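You operate a simulated robot arm through the tools that you are given. There is no shell and no other tool.

You are at the controls of a simulated robot arm. One attempt, no reset.

## Task
Get the disc player going: DISC plug into socket 3, then strip on, player on.
Fine: plug in while the strip is off; shut the player's glass door after; leave the GAME plug out.

It is judged by the outcome, as a careful person would: the job done as asked, and still so three seconds after it is handed in. It fails if anything else is knocked over, pushed out of place, dropped, spilled or broken.

## Robot
A 7-joint arm with a fingered hand, fixed in place. Base frame: the origin is on the floor under the middle of its stand, x ahead of it, y to its left, z up. Units: m, rad, N and s.
It reaches about 1.228 m from its shoulder. Its first joint turns from -2.007 to 2.007 rad. Payload 5 kg.
The TCP is the grasp point between the finger pads, 0.032 m short of the fingertips. In the tool frame z runs along the fingers and y along their closing line. The gripper opens to 0.16 m; its body begins 0.089 m behind the TCP. The gripper is a hand of 4 fingers: y runs from the thumb to the fingers, the wrist lies at [0, 0, -0.267] in the tool frame, and closing takes about 1.5 s.
Orientation is that of the tool frame in the base frame, as [roll, pitch, yaw] about the fixed x, y, z axes, in that order (R = Rz(yaw) Ry(pitch) Rx(roll)). With the fingers straight down and closing along the base's y, the tool's x points along the base's -x, its y along +y and its z along -z.

## Interface
- The arm moves only by the tool jog_arm. Its argument "increments" is a list of rows, each a list of 6 numbers: the turn, a rotation vector about the tool's x, y, z in units of 5 degrees (1.0 is 5 degrees), then the shift along the tool's x, y, z in units of 25 mm (1.0 is 25 mm). In form: [[ax, ay, az, x, y, z], ...]. A call has 1 to 20 rows; each row shifts and turns the commanded pose from where the row before left it, along the tool's axes as they then stand. "hand" is the finger opening in m, from 0 to 0.16, set as the call begins (left out, the last holds). A call with a number of a shift or a turn outside -1 to 1 is refused whole. Rows are played at 5 a second. More than 0.05 m and 0.15 rad between two rows, or a gripper value outside its range, and nothing of the call is played. A pose out of reach is approached as far as the arm can. The call stops where the force on the tool passes 40 N (or 10 N more than at its start, if that is more) or the arm is blocked; 0.2 s more then pass. The fingers move at their own pace (about 0.045 m/s each) and stop on an object; they squeeze with about 32 N. The grip force told is the motor's: it shows also when the fingers shut on nothing. Time passes only in rows, and 0.2 s behind the last, so rows that do not move let the fingers close. The reply holds the time, the measured pose of the TCP, the force on the tool along the base axes, the opening and the grip force, in the units named above and with some noise, with the torque about the TCP (base axes, N m) and any sound that the robot's microphone picked up.
- Cameras (640 x 400 px; columns grow to the right, rows downward): "scene" is fixed at [0.4016, -0.4994, 1.1851]; the picture's right is [0.96, -0.26, 0.00], its down [-0.14, -0.51, -0.85] and it looks along [0.22, 0.82, -0.53] (base axes); focal length 281 px, centre (320, 200). "wrist" rides on the gripper at [0.08, -0.004, -0.114] in the tool frame; the picture's right is [0.05, 1.00, 0.00], its down [-0.82, 0.04, -0.58] and it looks along [-0.58, 0.03, 0.82] (tool axes); focal length 265 px, centre (320, 200). There is no depth. A picture from a camera that has moved, and an enlarged one, comes with that camera's place and axes in the base frame and with its lens.
- camera(camera): a new picture of that camera. It takes no simulated time.
- raise_lower(by): slides the trunk up (or, below 0, down) by that many m; the arm rides with it, the base frame stays. It gives what a move gives, with no picture.
- finger_targets(finger1, finger2, finger3, thumb_bend): sets how far each is bent, from 0 (flat) to 1 (curled in); at 0.3 the hand is open as for a grip, at 0.7 the pads meet at the TCP. One left out holds its place. A second passes; each finger stops where it meets its share of the squeeze, and holds until it gets a number again. A gripper value or a shape takes the hand back. It gives what a move gives, with no picture; readings hold the bend of each and the force on the fingers (four entries, about 0 where the hand has none), thumb and palm.
- hand_shape(shape): the hand has 4 fingers and takes this shape, open, in about a second: jaw (thumb against the fingers, like two jaws); tri (thumb and two fingers); tip (a fingertip pinch); poke (one finger out to press); point (the index stretched); flat (the hand flat); cup (the hand cupped); fist (a fist). The gripper value then closes the fingers along that shape, each until it touches; the sizes above hold for jaw. It gives what a move gives, with no picture.
- inspect(camera, box): a new picture of the part [left, top, right, bottom] of that camera's present view, enlarged. It takes no simulated time.
- close_job(): hands the job in; it is judged then, once.

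Nothing tells you positions but the pictures and the camera data. Unless the task says otherwise, let go and move clear before handing in.

The tools are called after ">>>" as a command line: name --pt "numbers of a row" for each row, then --argument value for the rest, lists and objects as JSON in quotes. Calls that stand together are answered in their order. jog_arm: Moves the arm, as the interface text tells. Its arguments: {"type":"object","properties":{"increments":{"type":"array","items":{"type":"array","items":{"type":"number"}}},"hand":{"type":"number"}},"required":["increments"]} The other tools are called the same way: raise_lower (by) moves the trunk up or down; hand_shape (shape) gives the hand a shape; finger_targets (finger1, finger2, finger3, thumb_bend) moves the fingers one by one; camera (camera) takes a picture; inspect (camera, box) takes an enlarged picture of a part of a camera's view; close_job () hands the job in.

At the start:

```text
clock: 0.0
eef_pos: [0.7221, 0.1466, 1.0613]
tcp_rot: [3.141, 0.0, 3.141]
force: [-0.5, -0.4, 0.5]
wrist_torque: [0.0, -0.03, 0.04]
width: 0.1598
grip_force: 0.2
shape: jaw
bend: [0.3, 0.3, 0.3, 0.3]
finger forces: [0.0, 0.0, 0.0, 0.0, 0.0, 0.1]
trunk travel left (down, up): [-0.625, 0.365]
```

scene: 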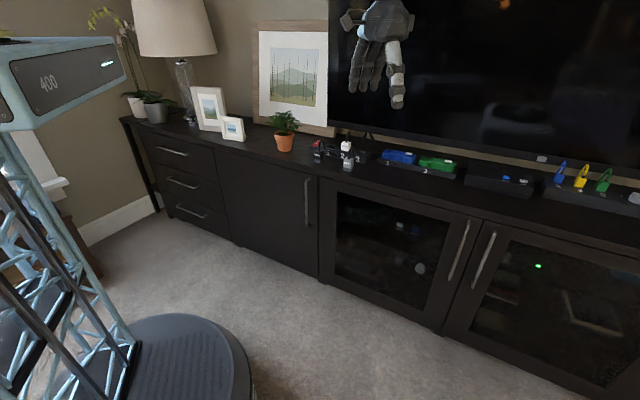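
wrist: 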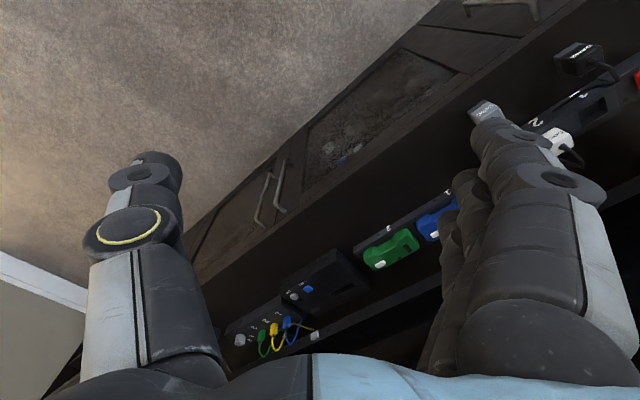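

I see a media cabinet with a power strip and plugs on its top, and two glass doors with devices behind them. I'll enlarge several areas before moving.

>>> inspect --camera "scene" --box '[280, 110, 440, 210]'

>>> inspect --camera "scene" --box '[440, 130, 640, 255]'

>>> inspect --camera "scene" --box '[320, 170, 480, 330]'

>>> inspect --camera "scene" --box '[440, 210, 640, 400]'

>>> inspect --camera "wrist" --box '[440, 20, 640, 220]'

>>> inspect --camera "wrist" --box '[200, 180, 480, 360]'

```text
4.00 times, centred on (360, 160) of scene
camera zoom: at [0.4016, -0.4994, 1.1851], right [0.96, -0.26, 0.0], down [-0.14, -0.51, -0.85], along [0.22, 0.82, -0.53], focal length 1123 px, centre (160, 360)
```

zoom: 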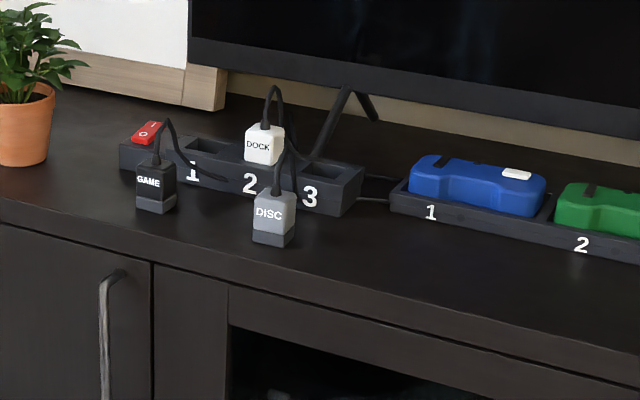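

```text
3.20 times, centred on (540, 192) of scene
camera zoom: at [0.4016, -0.4994, 1.1851], right [0.96, -0.26, 0.0], down [-0.14, -0.51, -0.85], along [0.22, 0.82, -0.53], focal length 899 px, centre (-384, 224)
```

zoom: 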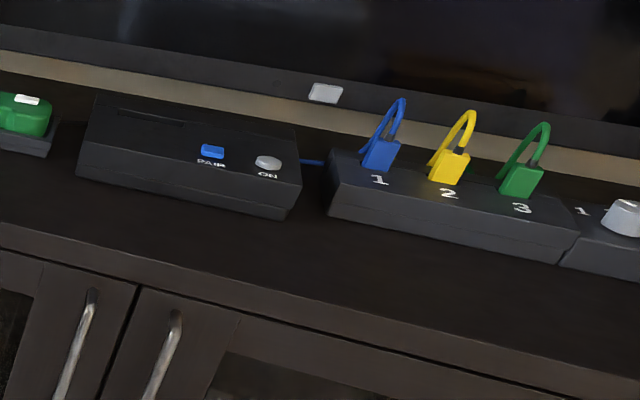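

```text
2.50 times, centred on (400, 250) of scene
camera zoom: at [0.4016, -0.4994, 1.1851], right [0.96, -0.26, 0.0], down [-0.14, -0.51, -0.85], along [0.22, 0.82, -0.53], focal length 702 px, centre (120, 75)
```

zoom: 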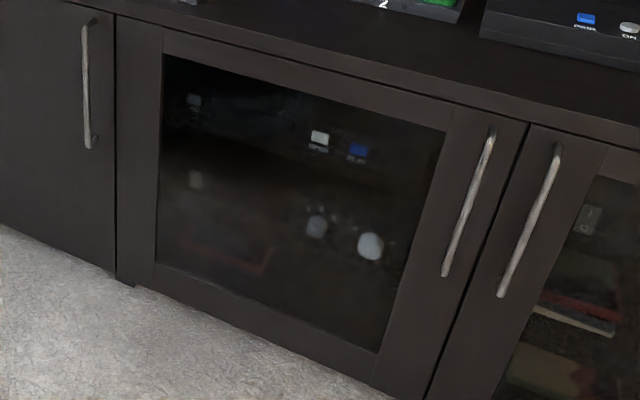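

```text
2.11 times, centred on (540, 305) of scene
camera zoom: at [0.4016, -0.4994, 1.1851], right [0.96, -0.26, 0.0], down [-0.14, -0.51, -0.85], along [0.22, 0.82, -0.53], focal length 591 px, centre (-143, -21)
```

zoom: 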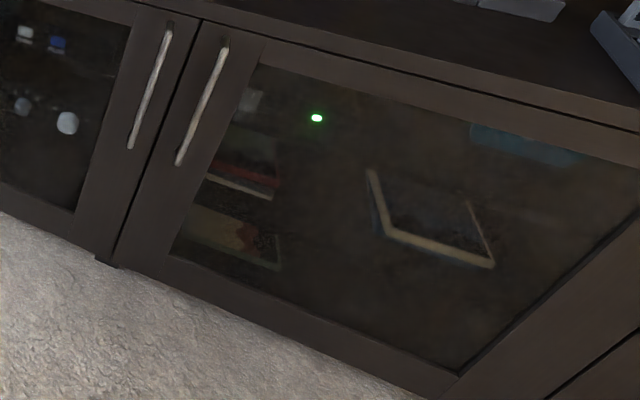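

```text
2.00 times, centred on (540, 120) of wrist
camera zoom: at [0.6408, 0.1429, 1.1756], right [-0.05, 1.0, 0.0], down [0.82, 0.04, 0.58], along [0.58, 0.03, -0.82], focal length 531 px, centre (-120, 360)
```

zoom: 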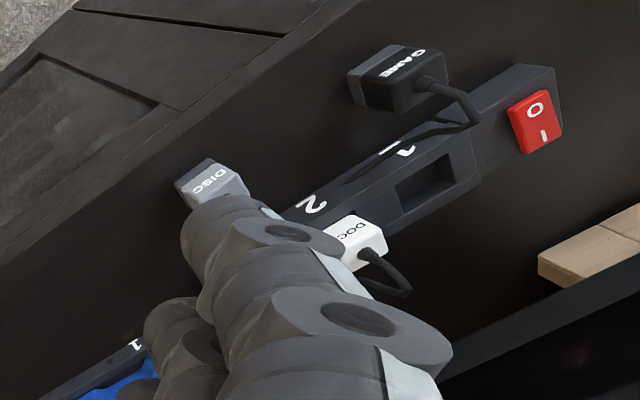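

```text
2.22 times, centred on (340, 270) of wrist
camera zoom: at [0.6408, 0.1429, 1.1756], right [-0.05, 1.0, 0.0], down [0.82, 0.04, 0.58], along [0.58, 0.03, -0.82], focal length 590 px, centre (276, 44)
```

zoom: 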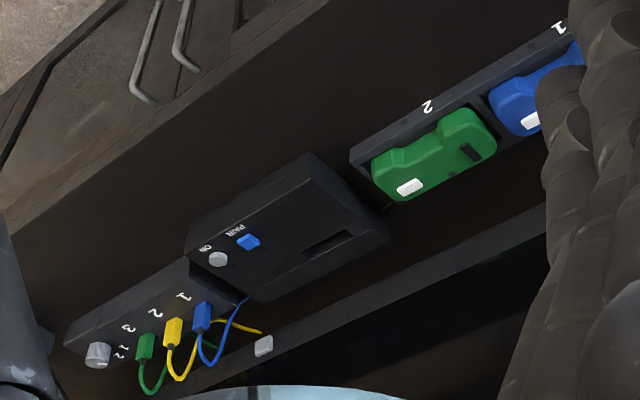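

The cabinet sits at about 45° to my base, facing me. The strip is at about (0.8, 0.45, 0.72), with the DISC plug loose in front of it. First I'll turn the hand square to the cabinet and survey.

>>> jog_arm --pt "0 0 -1 0 0 0" --pt "0 0 -1 0 0 0" --pt "0 0 -1 0 0 0" --pt "0 0 -1 0 0 0" --pt "0 0 -1 0 0 0" --pt "0 0 -1 0 0 0" --pt "0 0 -1 0 0 0" --pt "0 0 -1 0 0 0" --pt "0 0 -1 0 0 0" --pt "0 0 0 1 0 -0.5" --pt "0 0 0 1 0 -0.5" --pt "0 0 0 1 0 -0.5" --pt "0 0 0 1 0 -0.5"

>>> camera --camera "wrist"

>>> camera --camera "scene"

```text
clock: 2.8
eef_pos: [0.6488, 0.0755, 1.1127]
tcp_rot: [3.14, 0.001, -2.354]
force: [0.2, 0.2, 0.9]
wrist_torque: [0.0, -0.04, 0.0]
width: 0.1599
grip_force: 0.1
shape: jaw
bend: [0.3, 0.3, 0.3, 0.3]
finger forces: [0.1, 0.1, 0.0, 0.0, 0.0, 0.0]
trunk travel left (down, up): [-0.625, 0.365]
```

```text
taken
camera wrist: at [0.5951, 0.0161, 1.2265], right [-0.74, 0.67, 0.0], down [0.55, 0.61, 0.58], along [0.39, 0.43, -0.82], focal length 265 px, centre (320, 200)
```

wrist: 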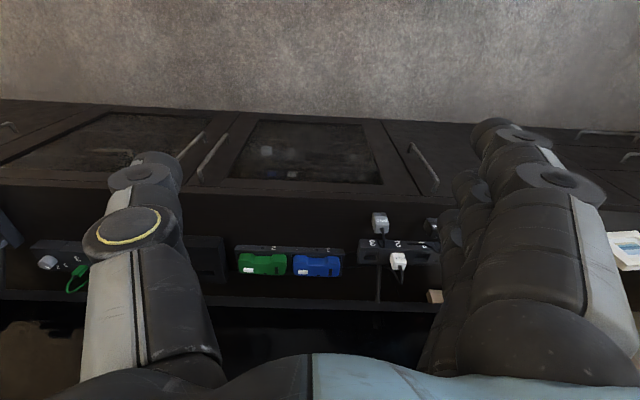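

```text
taken
```

scene: 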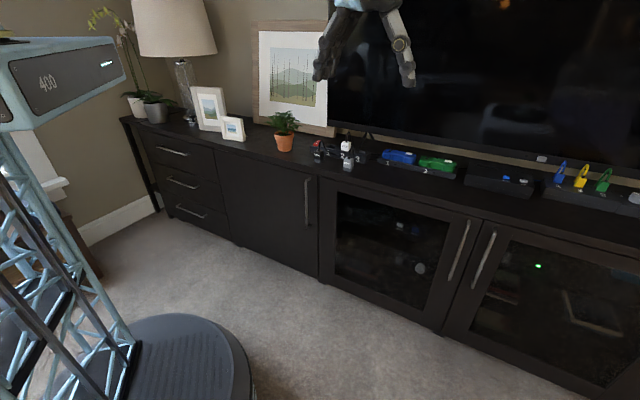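

The view is now square to the cabinet: the picture's right is the cabinet's left. I'll move over and down toward the strip for a closer look.

>>> jog_arm --pt "0 0 0 0 1 0.8" --pt "0 0 0 0 1 0.8" --pt "0 0 0 0 1 0.8" --pt "0 0 0 0 1 0.8" --pt "0 0 0 0 1 0.8" --pt "0 0 0 0 1 0.8" --pt "0 0 0 0 1 0.8"

>>> camera --camera "wrist"

>>> inspect --camera "wrist" --box '[220, 160, 420, 285]'

>>> inspect --camera "scene" --box '[300, 120, 380, 170]'

```text
clock: 4.4
eef_pos: [0.5281, 0.2012, 0.9707]
tcp_rot: [3.141, 0.001, -2.356]
force: [0.1, -0.2, 0.2]
wrist_torque: [-0.05, 0.05, -0.03]
width: 0.1599
grip_force: 0.1
shape: jaw
bend: [0.3, 0.3, 0.3, 0.3]
finger forces: [0.0, 0.0, 0.1, 0.1, 0.0, 0.0]
trunk travel left (down, up): [-0.625, 0.365]
```

```text
taken
camera wrist: at [0.473, 0.1418, 1.085], right [-0.74, 0.67, 0.0], down [0.55, 0.61, 0.58], along [0.39, 0.43, -0.82], focal length 265 px, centre (320, 200)
```

wrist: 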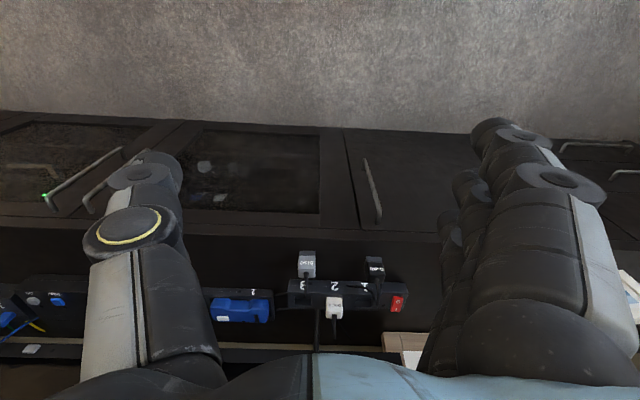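

```text
3.20 times, centred on (320, 222) of wrist
camera zoom: at [0.473, 0.1418, 1.085], right [-0.74, 0.67, 0.0], down [0.55, 0.61, 0.58], along [0.39, 0.43, -0.82], focal length 849 px, centre (320, 128)
```

zoom: 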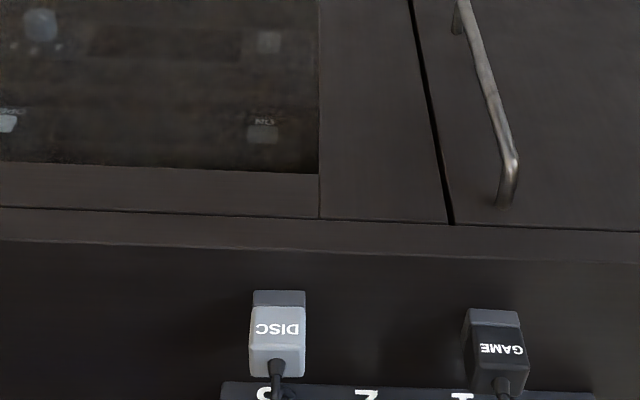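

```text
8.00 times, centred on (340, 145) of scene
camera zoom: at [0.4016, -0.4994, 1.1851], right [0.96, -0.26, 0.0], down [-0.14, -0.51, -0.85], along [0.22, 0.82, -0.53], focal length 2247 px, centre (160, 640)
```

zoom: 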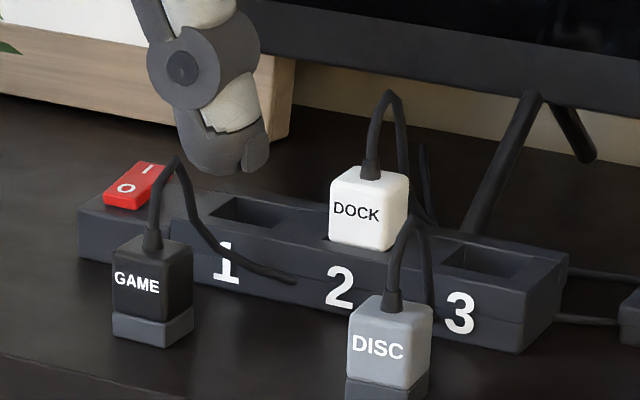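

Triangulating from both cameras, the DISC plug's front face is at cabinet depth p≈0.836 and along q≈0.240, and the cabinet top is at z≈0.70. Next I'll enlarge the strip and the devices behind the glass.

>>> inspect --camera "wrist" --box '[270, 245, 430, 345]'

>>> inspect --camera "wrist" --box '[180, 120, 340, 220]'

>>> inspect --camera "wrist" --box '[0, 100, 160, 200]'

>>> inspect --camera "scene" --box '[350, 195, 470, 275]'

```text
4.00 times, centred on (350, 295) of wrist
camera zoom: at [0.473, 0.1418, 1.085], right [-0.74, 0.67, 0.0], down [0.55, 0.61, 0.58], along [0.39, 0.43, -0.82], focal length 1062 px, centre (200, -180)
```

zoom: 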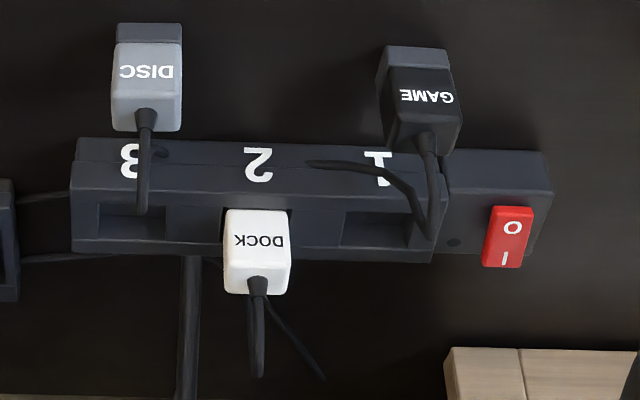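

```text
4.00 times, centred on (260, 170) of wrist
camera zoom: at [0.473, 0.1418, 1.085], right [-0.74, 0.67, 0.0], down [0.55, 0.61, 0.58], along [0.39, 0.43, -0.82], focal length 1062 px, centre (560, 320)
```

zoom: 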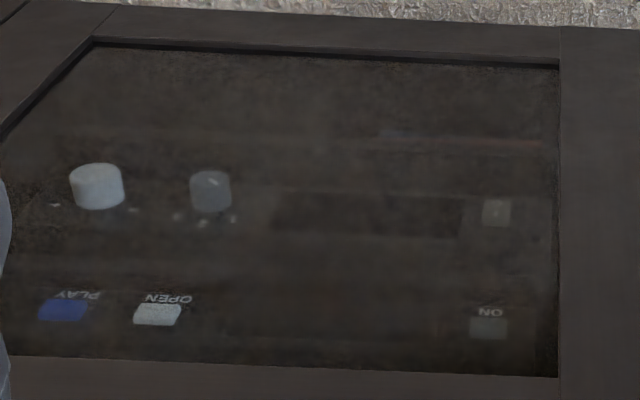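

```text
4.00 times, centred on (80, 150) of wrist
camera zoom: at [0.473, 0.1418, 1.085], right [-0.74, 0.67, 0.0], down [0.55, 0.61, 0.58], along [0.39, 0.43, -0.82], focal length 1062 px, centre (1280, 400)
```

zoom: 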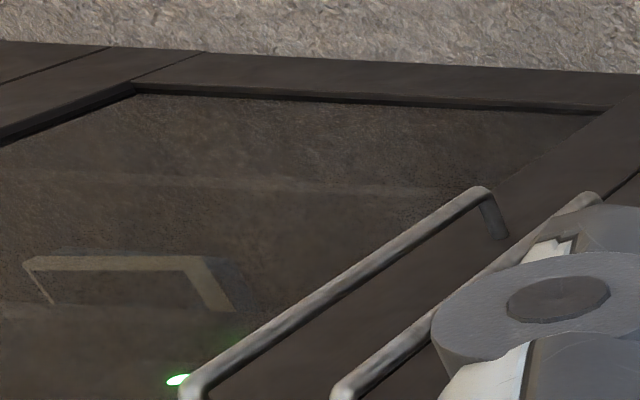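

```text
5.00 times, centred on (410, 235) of scene
camera zoom: at [0.4016, -0.4994, 1.1851], right [0.96, -0.26, 0.0], down [-0.14, -0.51, -0.85], along [0.22, 0.82, -0.53], focal length 1404 px, centre (-130, 25)
```

zoom: 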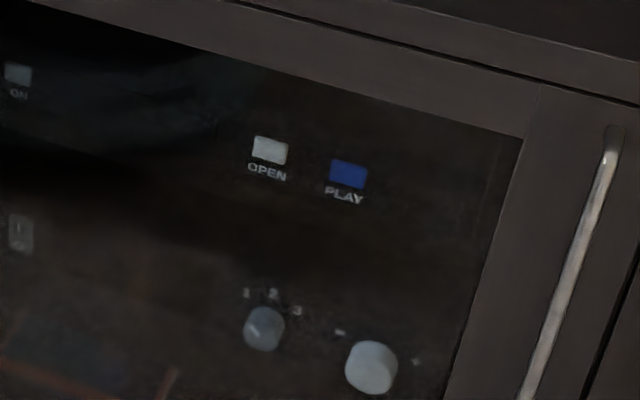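

The player is the upper unit behind the left glass door, with an ON button and OPEN/PLAY; ON is at about p≈0.837, q≈0.262, z≈0.531. Before reaching near the strip I'll check the TV clearance, the hand shape and the rocker.

>>> inspect --camera "wrist" --box '[200, 300, 360, 400]'

>>> inspect --camera "scene" --box '[260, 0, 460, 125]'

>>> inspect --camera "scene" --box '[308, 130, 348, 155]'

>>> camera --camera "scene"

```text
4.00 times, centred on (280, 350) of wrist
camera zoom: at [0.473, 0.1418, 1.085], right [-0.74, 0.67, 0.0], down [0.55, 0.61, 0.58], along [0.39, 0.43, -0.82], focal length 1062 px, centre (480, -400)
```

zoom: 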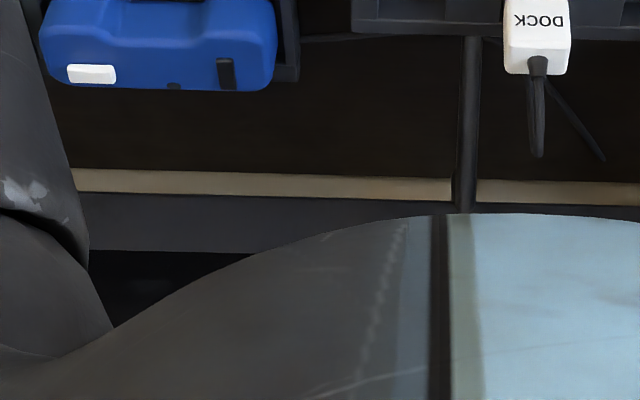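

```text
3.20 times, centred on (360, 62) of scene
camera zoom: at [0.4016, -0.4994, 1.1851], right [0.96, -0.26, 0.0], down [-0.14, -0.51, -0.85], along [0.22, 0.82, -0.53], focal length 899 px, centre (192, 640)
```

zoom: 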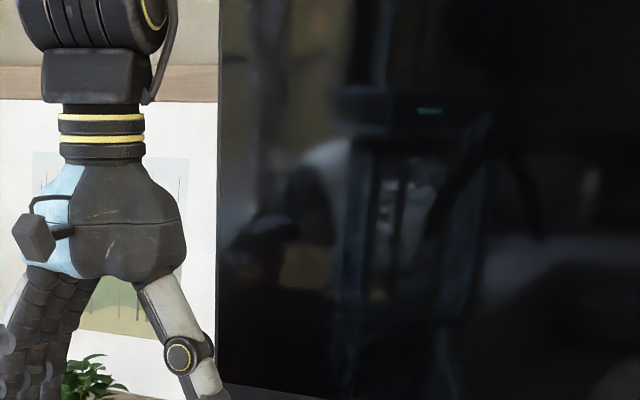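

```text
16.00 times, centred on (328, 142) of scene
camera zoom: at [0.4016, -0.4994, 1.1851], right [0.96, -0.26, 0.0], down [-0.14, -0.51, -0.85], along [0.22, 0.82, -0.53], focal length 4493 px, centre (192, 1120)
```

zoom: 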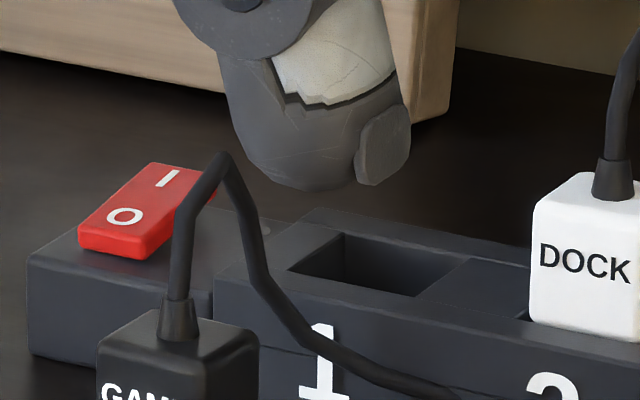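

```text
taken
```

scene: 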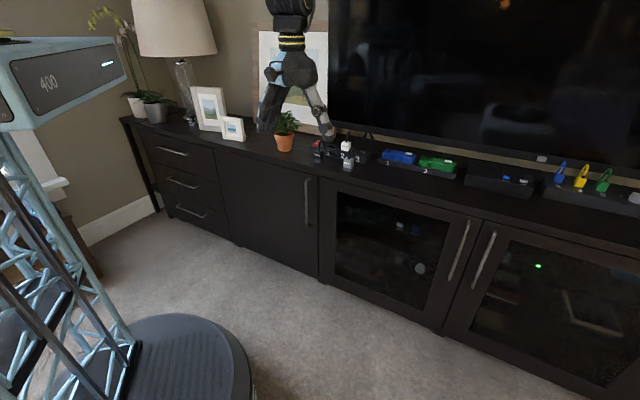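

The rocker shows O at the front, and the TV's lower edge stands about 8 cm behind the socket line. So I'll pinch across the cabinet's length, and first I want to see how the fingers look when partly closed.

>>> jog_arm --pt "0 0 0 0 0 0" --pt "0 0 0 0 0 0" --pt "0 0 0 0 0 0" --pt "0 0 0 0 0 0" --pt "0 0 0 0 0 0" --pt "0 0 0 0 0 0" --hand 0.06

>>> camera --camera "wrist"

>>> inspect --camera "scene" --box '[220, 30, 380, 150]'

```text
clock: 5.8
eef_pos: [0.5287, 0.2002, 0.9713]
tcp_rot: [-3.141, 0.0, -2.355]
force: [0.0, 0.5, 0.2]
wrist_torque: [0.01, 0.0, 0.01]
width: 0.0608
grip_force: 0.0
shape: jaw
bend: [0.73, 0.73, 0.73, 0.7]
finger forces: [0.1, 0.1, 0.0, 0.1, 0.0, 0.1]
trunk travel left (down, up): [-0.625, 0.365]
```

```text
taken
camera wrist: at [0.473, 0.141, 1.0853], right [-0.74, 0.67, 0.0], down [0.55, 0.61, 0.58], along [0.39, 0.43, -0.82], focal length 265 px, centre (320, 200)
```

wrist: 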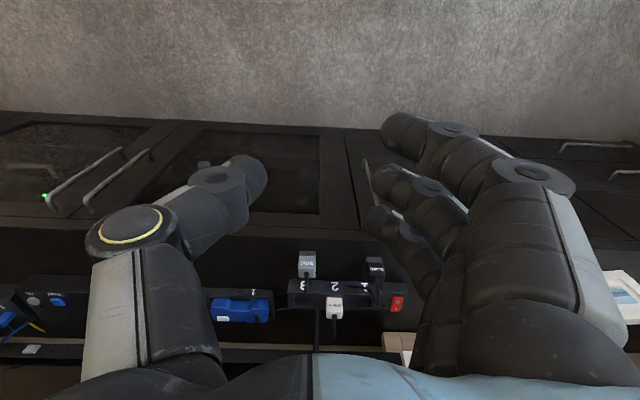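

```text
3.33 times, centred on (300, 90) of scene
camera zoom: at [0.4016, -0.4994, 1.1851], right [0.96, -0.26, 0.0], down [-0.14, -0.51, -0.85], along [0.22, 0.82, -0.53], focal length 936 px, centre (387, 567)
```

zoom: 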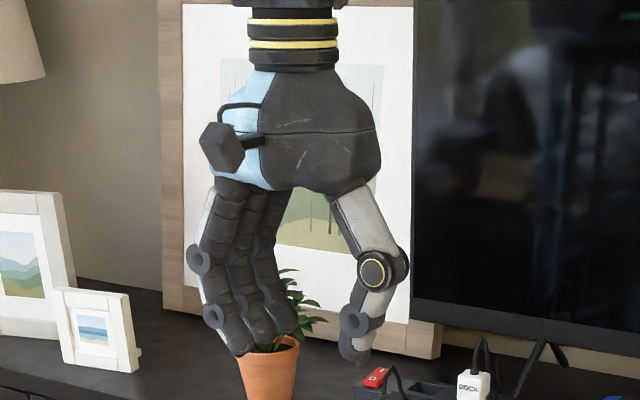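

In jaw shape the fingers are claw-like and wide at the knuckles. I'll try the tip pinch to see whether it is slimmer.

>>> hand_shape --shape "tip"

>>> camera --camera "wrist"

>>> inspect --camera "scene" --box '[220, 30, 380, 150]'

>>> jog_arm --pt "0 0 0 0 0 0" --pt "0 0 0 0 0 0" --pt "0 0 0 0 0 0" --pt "0 0 0 0 0 0" --pt "0 0 0 0 0 0" --pt "0 0 0 0 0 0" --hand 0.035

>>> camera --camera "wrist"

>>> inspect --camera "scene" --box '[220, 30, 380, 150]'

```text
clock: 6.7
eef_pos: [0.5268, 0.2001, 0.9706]
tcp_rot: [3.141, 0.001, -2.355]
force: [0.7, 0.4, 0.6]
wrist_torque: [-0.02, -0.04, 0.01]
width: 0.16
grip_force: 0.1
shape: tip
bend: [0.01, 0.3, 0.01, 0.3]
finger forces: [0.0, 0.1, 0.0, 0.1, 0.0, 0.0]
trunk travel left (down, up): [-0.625, 0.365]
```

```text
taken
camera wrist: at [0.473, 0.141, 1.0853], right [-0.74, 0.67, 0.0], down [0.55, 0.61, 0.58], along [0.39, 0.43, -0.82], focal length 265 px, centre (320, 200)
```

wrist: 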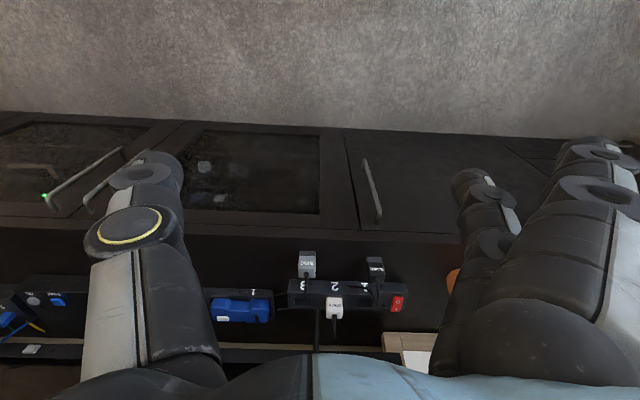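

```text
3.33 times, centred on (300, 90) of scene
camera zoom: at [0.4016, -0.4994, 1.1851], right [0.96, -0.26, 0.0], down [-0.14, -0.51, -0.85], along [0.22, 0.82, -0.53], focal length 936 px, centre (387, 567)
```

zoom: 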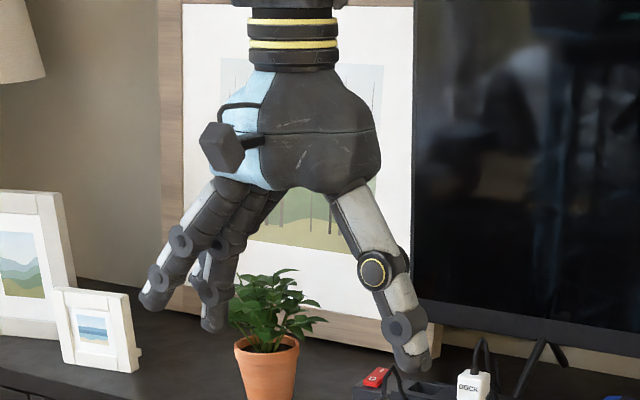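

```text
clock: 8.1
eef_pos: [0.5275, 0.2001, 0.9704]
tcp_rot: [3.142, 0.0, -2.355]
force: [0.3, -0.1, 0.2]
wrist_torque: [0.01, 0.01, 0.01]
width: 0.0365
grip_force: 0.1
shape: tip
bend: [0.01, 0.73, 0.01, 0.7]
finger forces: [0.0, 0.0, 0.1, 0.1, 0.0, 0.0]
trunk travel left (down, up): [-0.625, 0.365]
```

```text
taken
camera wrist: at [0.473, 0.141, 1.0853], right [-0.74, 0.67, 0.0], down [0.55, 0.61, 0.58], along [0.39, 0.43, -0.82], focal length 265 px, centre (320, 200)
```

wrist: 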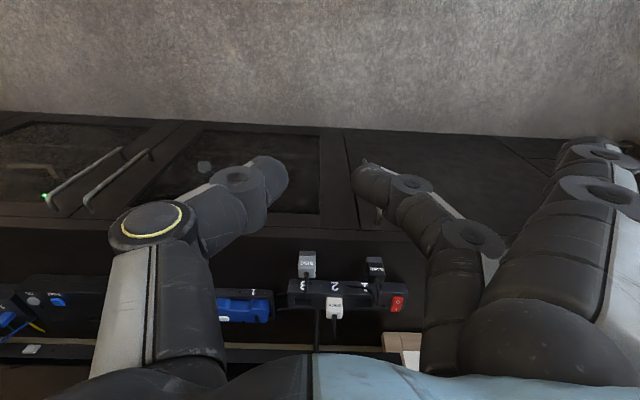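

```text
3.33 times, centred on (300, 90) of scene
camera zoom: at [0.4016, -0.4994, 1.1851], right [0.96, -0.26, 0.0], down [-0.14, -0.51, -0.85], along [0.22, 0.82, -0.53], focal length 936 px, centre (387, 567)
```

zoom: 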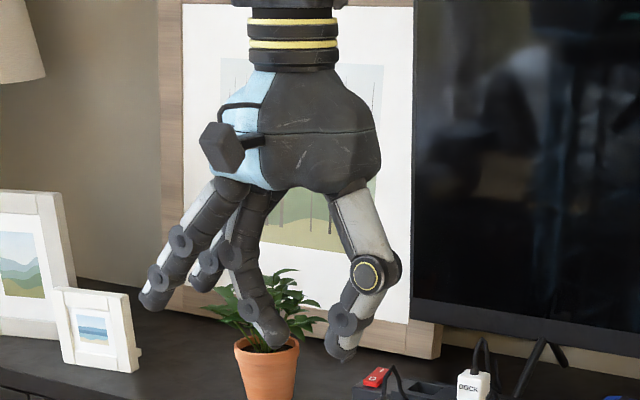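

The TV leaves little room behind the strip, so I'll pinch the plug front to back: thumb toward me, fingers behind, hand leaned back about 15°. First I'll go back to jaw shape and turn the hand out here in free space.

>>> hand_shape --shape "jaw"

>>> jog_arm --pt "0 0 1 0 0 0" --pt "0 0 1 0 0 0" --pt "0 0 1 0 0 0" --pt "0 0 1 0 0 0" --pt "0 0 1 0 0 0" --pt "0 0 1 0 0 0" --pt "0 0 1 0 0 0" --pt "0 0 1 0 0 0" --pt "0 0 1 0 0 0" --pt "0 0 1 0 0 0" --pt "0 0 1 0 0 0" --pt "0 0 1 0 0 0" --pt "0 0 1 0 0 0" --pt "0 0 1 0 0 0" --pt "0 0 1 0 0 0" --pt "0 0 1 0 0 0" --pt "0 0 1 0 0 0" --pt "0 0 1 0 0 0" --hand 0.1

>>> jog_arm --pt "-1 0 0 0 0 0" --pt "-1 0 0 0 0 0" --pt "-1 0 0 0 0 0"

>>> camera --camera "wrist"

>>> camera --camera "scene"

```text
clock: 9.0
eef_pos: [0.5265, 0.2001, 0.9709]
tcp_rot: [3.141, 0.0, -2.355]
force: [0.9, 0.0, -0.2]
wrist_torque: [-0.02, 0.01, 0.01]
width: 0.16
grip_force: 0.0
shape: jaw
bend: [0.3, 0.3, 0.3, 0.3]
finger forces: [0.2, 0.0, 0.1, 0.0, 0.1, 0.0]
trunk travel left (down, up): [-0.625, 0.365]
```

```text
clock: 12.8
eef_pos: [0.5278, 0.1998, 0.9708]
tcp_rot: [-3.141, -0.001, 2.355]
force: [-1.0, 0.6, 0.4]
wrist_torque: [-0.04, 0.01, -0.01]
width: 0.1005
grip_force: 0.1
shape: jaw
bend: [0.7, 0.7, 0.7, 0.68]
finger forces: [0.1, 0.0, 0.1, 0.0, 0.1, 0.1]
trunk travel left (down, up): [-0.625, 0.365]
```

```text
clock: 13.6
eef_pos: [0.5277, 0.1996, 0.9722]
tcp_rot: [2.878, 0.0, 2.357]
force: [0.6, -0.5, 0.1]
wrist_torque: [0.0, 0.04, 0.01]
width: 0.1006
grip_force: 0.0
shape: jaw
bend: [0.7, 0.7, 0.7, 0.68]
finger forces: [0.1, 0.1, 0.0, 0.0, 0.0, 0.0]
trunk travel left (down, up): [-0.625, 0.365]
```

```text
taken
camera wrist: at [0.4462, 0.2332, 1.081], right [0.65, 0.72, 0.26], down [0.5, -0.65, 0.57], along [0.58, -0.24, -0.78], focal length 265 px, centre (320, 200)
```

wrist: 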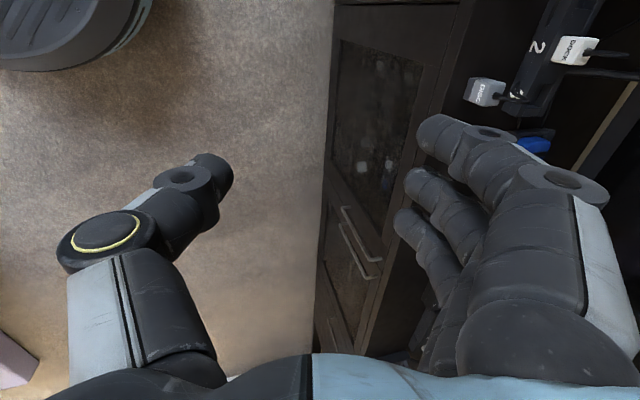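

```text
taken
```

scene: 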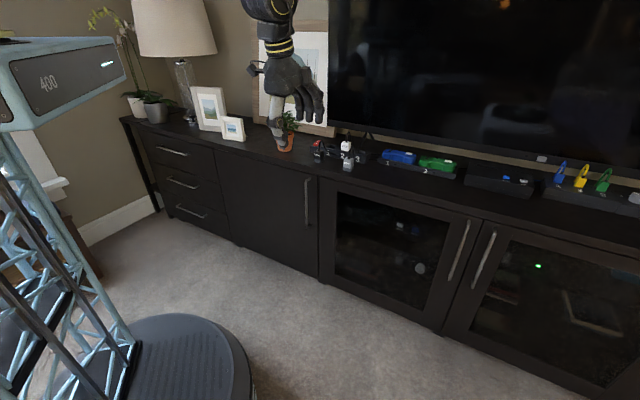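

The hand is turned, leaned and partly open. Next I'll move to a point above the DISC plug.

>>> jog_arm --pt "0 0 0 -0.023 0.953 0.642" --pt "0 0 0 -0.023 0.953 0.642" --pt "0 0 0 -0.023 0.953 0.642" --pt "0 0 0 -0.023 0.953 0.642" --pt "0 0 0 -0.023 0.953 0.642" --pt "0 0 0 -0.023 0.953 0.642" --pt "0 0 0 -0.023 0.953 0.642" --pt "0 0 0 -0.023 0.953 0.642" --pt "0 0 0 -0.023 0.953 0.642" --pt "0 0 0 -0.023 0.953 0.642" --pt "0 0 0 -0.023 0.953 0.642" --pt "0 0 0 -0.023 0.953 0.642" --hand 0.08

>>> camera --camera "wrist"

>>> inspect --camera "scene" --box '[280, 70, 440, 190]'

```text
clock: 16.2
eef_pos: [0.7632, 0.4258, 0.8557]
tcp_rot: [2.881, -0.001, 2.358]
force: [0.0, 0.5, -0.6]
wrist_torque: [0.0, 0.01, 0.0]
width: 0.0806
grip_force: 0.0
shape: jaw
bend: [0.72, 0.72, 0.72, 0.7]
finger forces: [0.0, 0.0, 0.1, 0.0, 0.0, 0.1]
trunk travel left (down, up): [-0.625, 0.365]
```

```text
taken
camera wrist: at [0.6823, 0.4593, 0.9657], right [0.64, 0.72, 0.26], down [0.5, -0.65, 0.57], along [0.58, -0.24, -0.78], focal length 265 px, centre (320, 200)
```

wrist: 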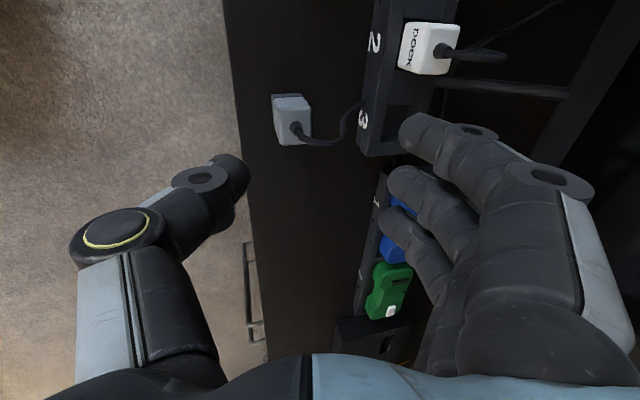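

```text
3.33 times, centred on (360, 130) of scene
camera zoom: at [0.4016, -0.4994, 1.1851], right [0.96, -0.26, 0.0], down [-0.14, -0.51, -0.85], along [0.22, 0.82, -0.53], focal length 936 px, centre (187, 433)
```

zoom: 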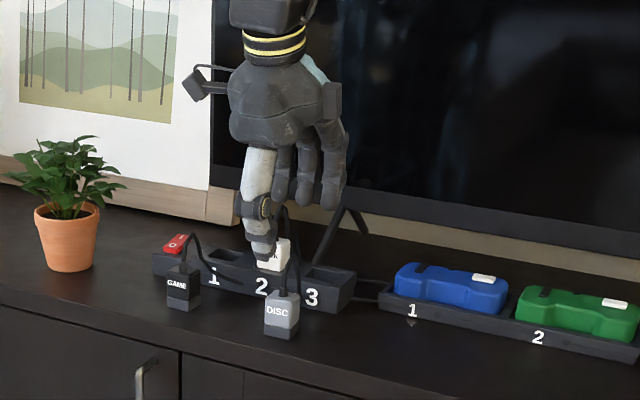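

The plug is exactly where I predicted under the hand, so I'll descend partway and check the fingers against the plug and its cable.

>>> jog_arm --pt "0 0 0 0 -0.128 0.477" --pt "0 0 0 0 -0.128 0.477" --pt "0 0 0 0 -0.128 0.477" --pt "0 0 0 0 -0.128 0.477" --pt "0 0 0 0 -0.128 0.477" --hand 0.072

>>> camera --camera "wrist"

>>> inspect --camera "scene" --box '[310, 100, 390, 180]'

```text
clock: 17.4
eef_pos: [0.7627, 0.4254, 0.7977]
tcp_rot: [2.881, 0.0, 2.355]
force: [-0.3, 0.9, -0.2]
wrist_torque: [-0.01, 0.0, -0.02]
width: 0.0726
grip_force: 0.0
shape: jaw
bend: [0.73, 0.73, 0.73, 0.7]
finger forces: [0.1, 0.0, 0.1, 0.1, 0.0, 0.1]
trunk travel left (down, up): [-0.625, 0.365]
```

```text
taken
camera wrist: at [0.6813, 0.4587, 0.9066], right [0.65, 0.72, 0.26], down [0.5, -0.65, 0.57], along [0.58, -0.24, -0.78], focal length 265 px, centre (320, 200)
```

wrist: 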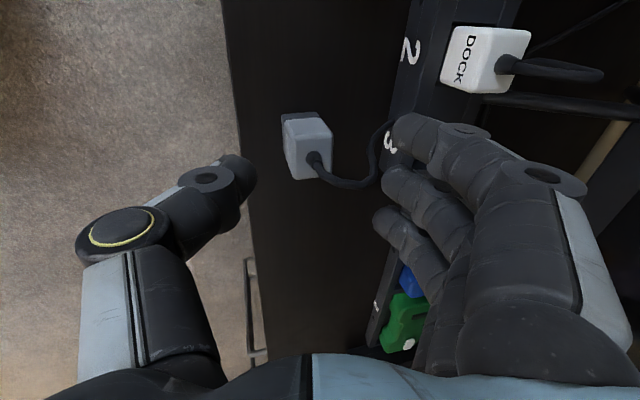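

```text
5.00 times, centred on (350, 140) of scene
camera zoom: at [0.4016, -0.4994, 1.1851], right [0.96, -0.26, 0.0], down [-0.14, -0.51, -0.85], along [0.22, 0.82, -0.53], focal length 1404 px, centre (170, 500)
```

zoom: 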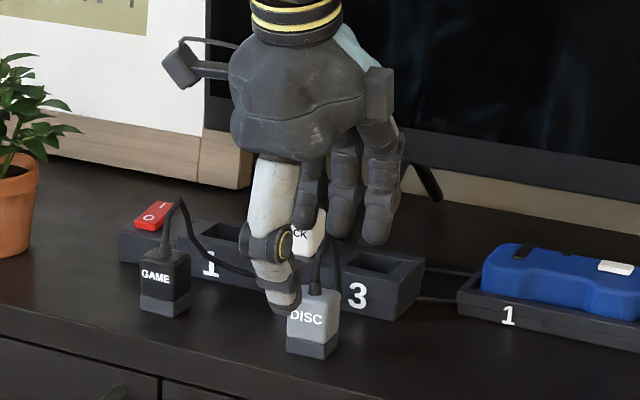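

No contact so far. I'll finish the descent so the fingertips straddle the plug.

>>> jog_arm --pt "0 0 0 0 -0.105 0.393" --pt "0 0 0 0 -0.105 0.393" --pt "0 0 0 0 -0.105 0.393" --pt "0 0 0 0 -0.105 0.393"

>>> camera --camera "wrist"

>>> inspect --camera "scene" --box '[310, 100, 390, 180]'

```text
clock: 18.4
eef_pos: [0.764, 0.4265, 0.7575]
tcp_rot: [2.881, 0.0, 2.356]
force: [0.3, 0.0, 0.2]
wrist_torque: [-0.02, 0.01, 0.0]
width: 0.073
grip_force: 0.0
shape: jaw
bend: [0.73, 0.73, 0.73, 0.7]
finger forces: [0.0, 0.0, 0.0, 0.0, 0.0, 0.1]
trunk travel left (down, up): [-0.625, 0.365]
```

```text
taken
camera wrist: at [0.6811, 0.4589, 0.8663], right [0.64, 0.72, 0.26], down [0.5, -0.65, 0.57], along [0.58, -0.24, -0.78], focal length 265 px, centre (320, 200)
```

wrist: 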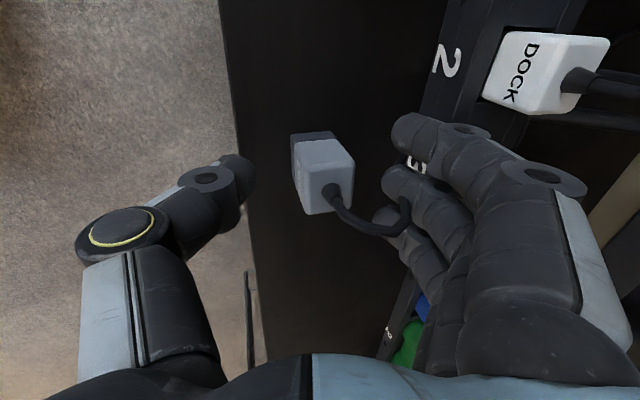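

```text
5.00 times, centred on (350, 140) of scene
camera zoom: at [0.4016, -0.4994, 1.1851], right [0.96, -0.26, 0.0], down [-0.14, -0.51, -0.85], along [0.22, 0.82, -0.53], focal length 1404 px, centre (170, 500)
```

zoom: 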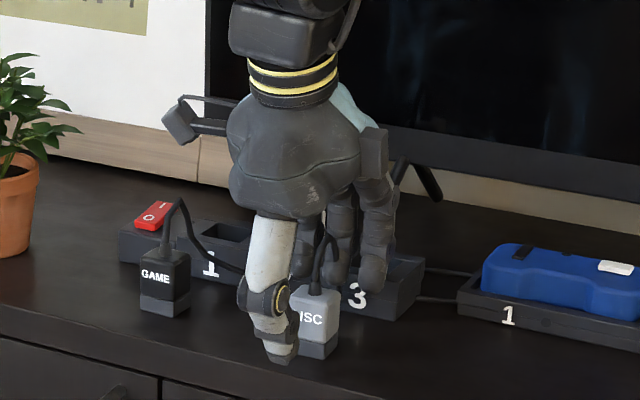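

The plug sits between the thumb and the middle finger. I'll close gently in steps.

>>> jog_arm --pt "0 0 0 0 0 0" --pt "0 0 0 0 0 0" --pt "0 0 0 0 0 0" --pt "0 0 0 0 0 0" --pt "0 0 0 0 0 0" --hand 0.035

>>> camera --camera "wrist"

```text
clock: 19.6
eef_pos: [0.7618, 0.4259, 0.7574]
tcp_rot: [2.88, 0.0, 2.354]
force: [0.8, -0.4, -0.1]
wrist_torque: [-0.02, 0.02, 0.0]
width: 0.0355
grip_force: 0.0
shape: jaw
bend: [0.73, 0.73, 0.73, 0.7]
finger forces: [0.0, 0.1, 0.1, 0.1, 0.0, 0.0]
trunk travel left (down, up): [-0.625, 0.365]
```

```text
taken
camera wrist: at [0.6809, 0.4588, 0.8664], right [0.65, 0.72, 0.26], down [0.5, -0.65, 0.57], along [0.58, -0.24, -0.78], focal length 265 px, centre (320, 200)
```

wrist: 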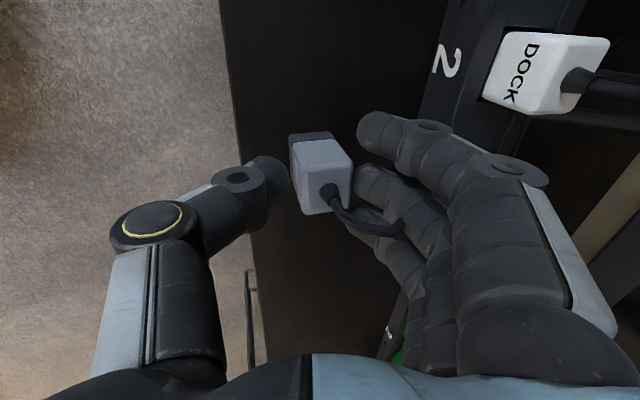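

Both sides are nearly touching. I'll close further.

>>> jog_arm --pt "0 0 0 0 0 0" --pt "0 0 0 0 0 0" --pt "0 0 0 0 0 0" --pt "0 0 0 0 0 0" --pt "0 0 0 0 0 0" --hand 0.016

>>> camera --camera "wrist"

>>> inspect --camera "scene" --box '[310, 100, 390, 180]'

```text
clock: 20.8
eef_pos: [0.7616, 0.4264, 0.7568]
tcp_rot: [2.88, -0.001, 2.358]
force: [0.2, 0.0, -0.9]
wrist_torque: [0.03, 0.02, -0.02]
width: 0.0085
grip_force: 31.7
shape: jaw
bend: [0.69, 0.71, 0.69, 0.71]
finger forces: [0.1, 17.5, 0.0, 0.0, 17.6, 0.0]
trunk travel left (down, up): [-0.625, 0.365]
```

```text
taken
camera wrist: at [0.6809, 0.4588, 0.8663], right [0.65, 0.72, 0.26], down [0.5, -0.65, 0.57], along [0.58, -0.24, -0.78], focal length 265 px, centre (320, 200)
```

wrist: 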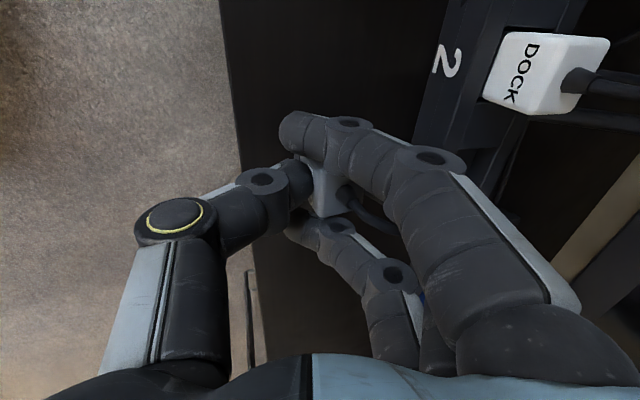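

```text
5.00 times, centred on (350, 140) of scene
camera zoom: at [0.4016, -0.4994, 1.1851], right [0.96, -0.26, 0.0], down [-0.14, -0.51, -0.85], along [0.22, 0.82, -0.53], focal length 1404 px, centre (170, 500)
```

zoom: 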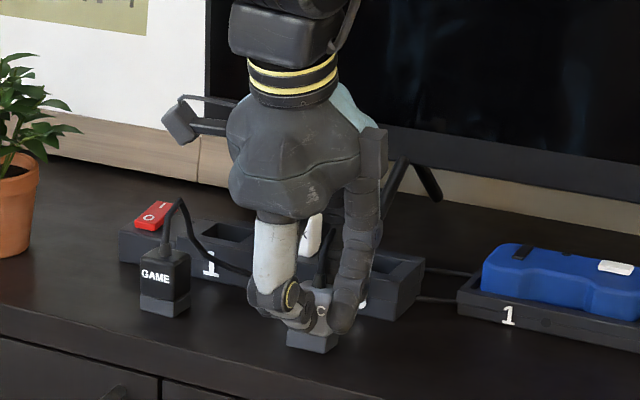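

The grip is solid, with about 17 N on the middle finger and thumb. I'll lift straight up 7 cm.

>>> jog_arm --pt "0 0 0 0 0.13 -0.483" --pt "0 0 0 0 0.13 -0.483" --pt "0 0 0 0 0.13 -0.483" --pt "0 0 0 0 0.13 -0.483" --pt "0 0 0 0 0.13 -0.483" --pt "0 0 0 0 0.13 -0.483"

>>> camera --camera "wrist"

>>> inspect --camera "scene" --box '[310, 90, 390, 170]'

```text
clock: 22.2
eef_pos: [0.7616, 0.4245, 0.8328]
tcp_rot: [2.88, 0.002, 2.357]
force: [0.2, 0.3, -0.3]
wrist_torque: [0.01, 0.09, 0.01]
width: 0.0086
grip_force: 31.7
shape: jaw
bend: [0.69, 0.71, 0.69, 0.71]
finger forces: [0.0, 17.6, 0.1, 0.0, 17.5, 0.1]
trunk travel left (down, up): [-0.625, 0.365]
```

```text
taken
camera wrist: at [0.6811, 0.4589, 0.9418], right [0.64, 0.72, 0.26], down [0.5, -0.65, 0.57], along [0.58, -0.24, -0.78], focal length 265 px, centre (320, 200)
```

wrist: 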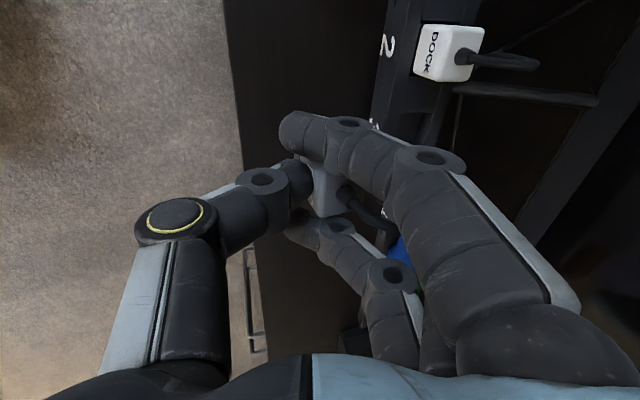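

```text
5.00 times, centred on (350, 130) of scene
camera zoom: at [0.4016, -0.4994, 1.1851], right [0.96, -0.26, 0.0], down [-0.14, -0.51, -0.85], along [0.22, 0.82, -0.53], focal length 1404 px, centre (170, 550)
```

zoom: 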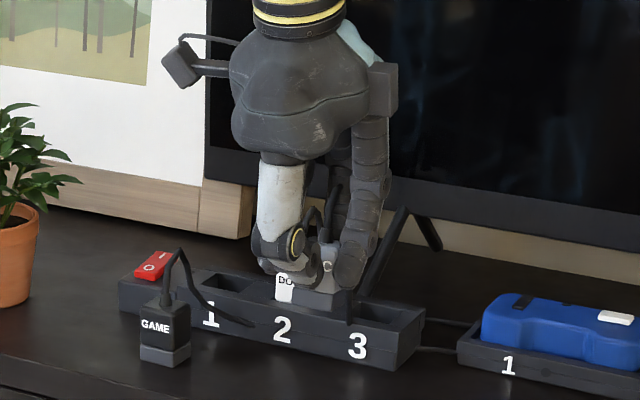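

The plug came up cleanly. I'll zoom in to check its attitude in the grip.

>>> inspect --camera "scene" --box '[330, 115, 370, 155]'

>>> inspect --camera "wrist" --box '[270, 100, 430, 240]'

```text
10.00 times, centred on (350, 135) of scene
camera zoom: at [0.4016, -0.4994, 1.1851], right [0.96, -0.26, 0.0], down [-0.14, -0.51, -0.85], along [0.22, 0.82, -0.53], focal length 2808 px, centre (20, 850)
```

zoom: 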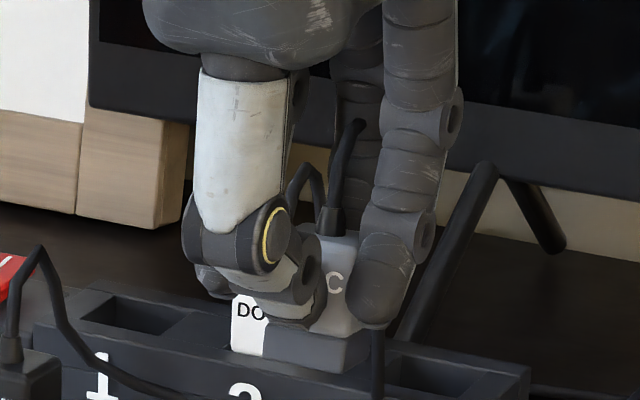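

```text
2.86 times, centred on (350, 170) of wrist
camera zoom: at [0.6811, 0.4589, 0.9418], right [0.64, 0.72, 0.26], down [0.5, -0.65, 0.57], along [0.58, -0.24, -0.78], focal length 758 px, centre (234, 286)
```

zoom: 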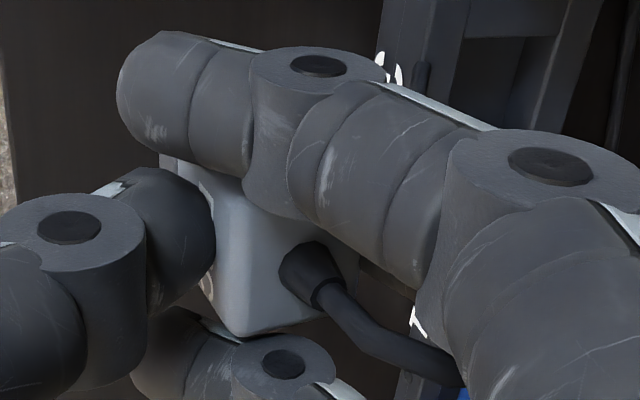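

The plug sits nearly upright in the grip, shifted a few millimetres deeper. I'll carry it over socket 3.

>>> jog_arm --pt "0 0 0 -0.03 0.476 0.128" --pt "0 0 0 -0.03 0.476 0.128" --pt "0 0 0 -0.03 0.476 0.128" --pt "0 0 0 -0.03 0.476 0.128" --pt "0 0 0 -0.03 0.476 0.128" --pt "0 0 0 -0.03 0.476 0.128" --pt "0 0 0 -0.03 0.476 0.128" --pt "0 0 0 -0.03 0.476 0.128"

>>> inspect --camera "scene" --box '[330, 115, 390, 165]'

>>> camera --camera "wrist"

>>> camera --camera "scene"

```text
clock: 24.0
eef_pos: [0.838, 0.4905, 0.831]
tcp_rot: [2.88, 0.0, 2.356]
force: [0.2, 0.6, -0.8]
wrist_torque: [-0.03, 0.0, 0.04]
width: 0.0084
grip_force: 32.0
shape: jaw
bend: [0.69, 0.71, 0.69, 0.71]
finger forces: [0.0, 17.7, 0.1, 0.0, 17.7, 0.1]
trunk travel left (down, up): [-0.625, 0.365]
```

```text
8.00 times, centred on (360, 140) of scene
camera zoom: at [0.4016, -0.4994, 1.1851], right [0.96, -0.26, 0.0], down [-0.14, -0.51, -0.85], along [0.22, 0.82, -0.53], focal length 2247 px, centre (0, 680)
```

zoom: 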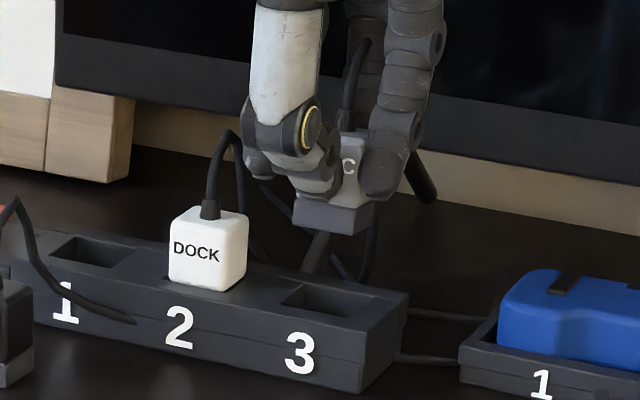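

```text
taken
camera wrist: at [0.7562, 0.524, 0.9412], right [0.65, 0.72, 0.26], down [0.5, -0.65, 0.57], along [0.58, -0.24, -0.78], focal length 265 px, centre (320, 200)
```

wrist: 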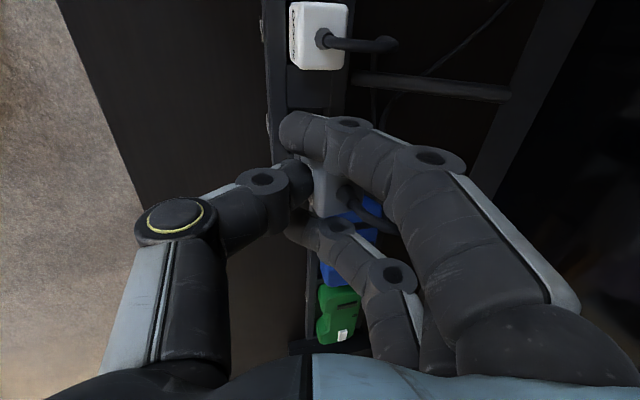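

```text
taken
```

scene: 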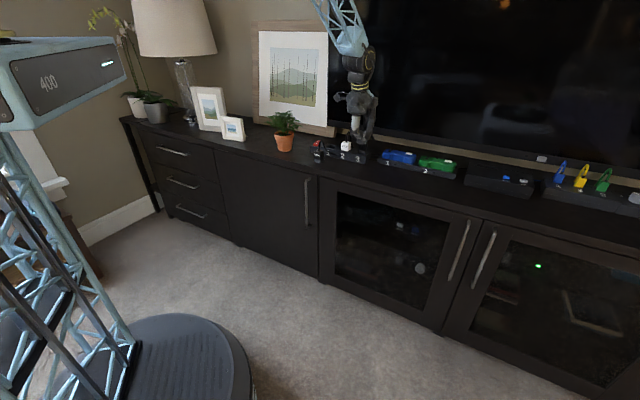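

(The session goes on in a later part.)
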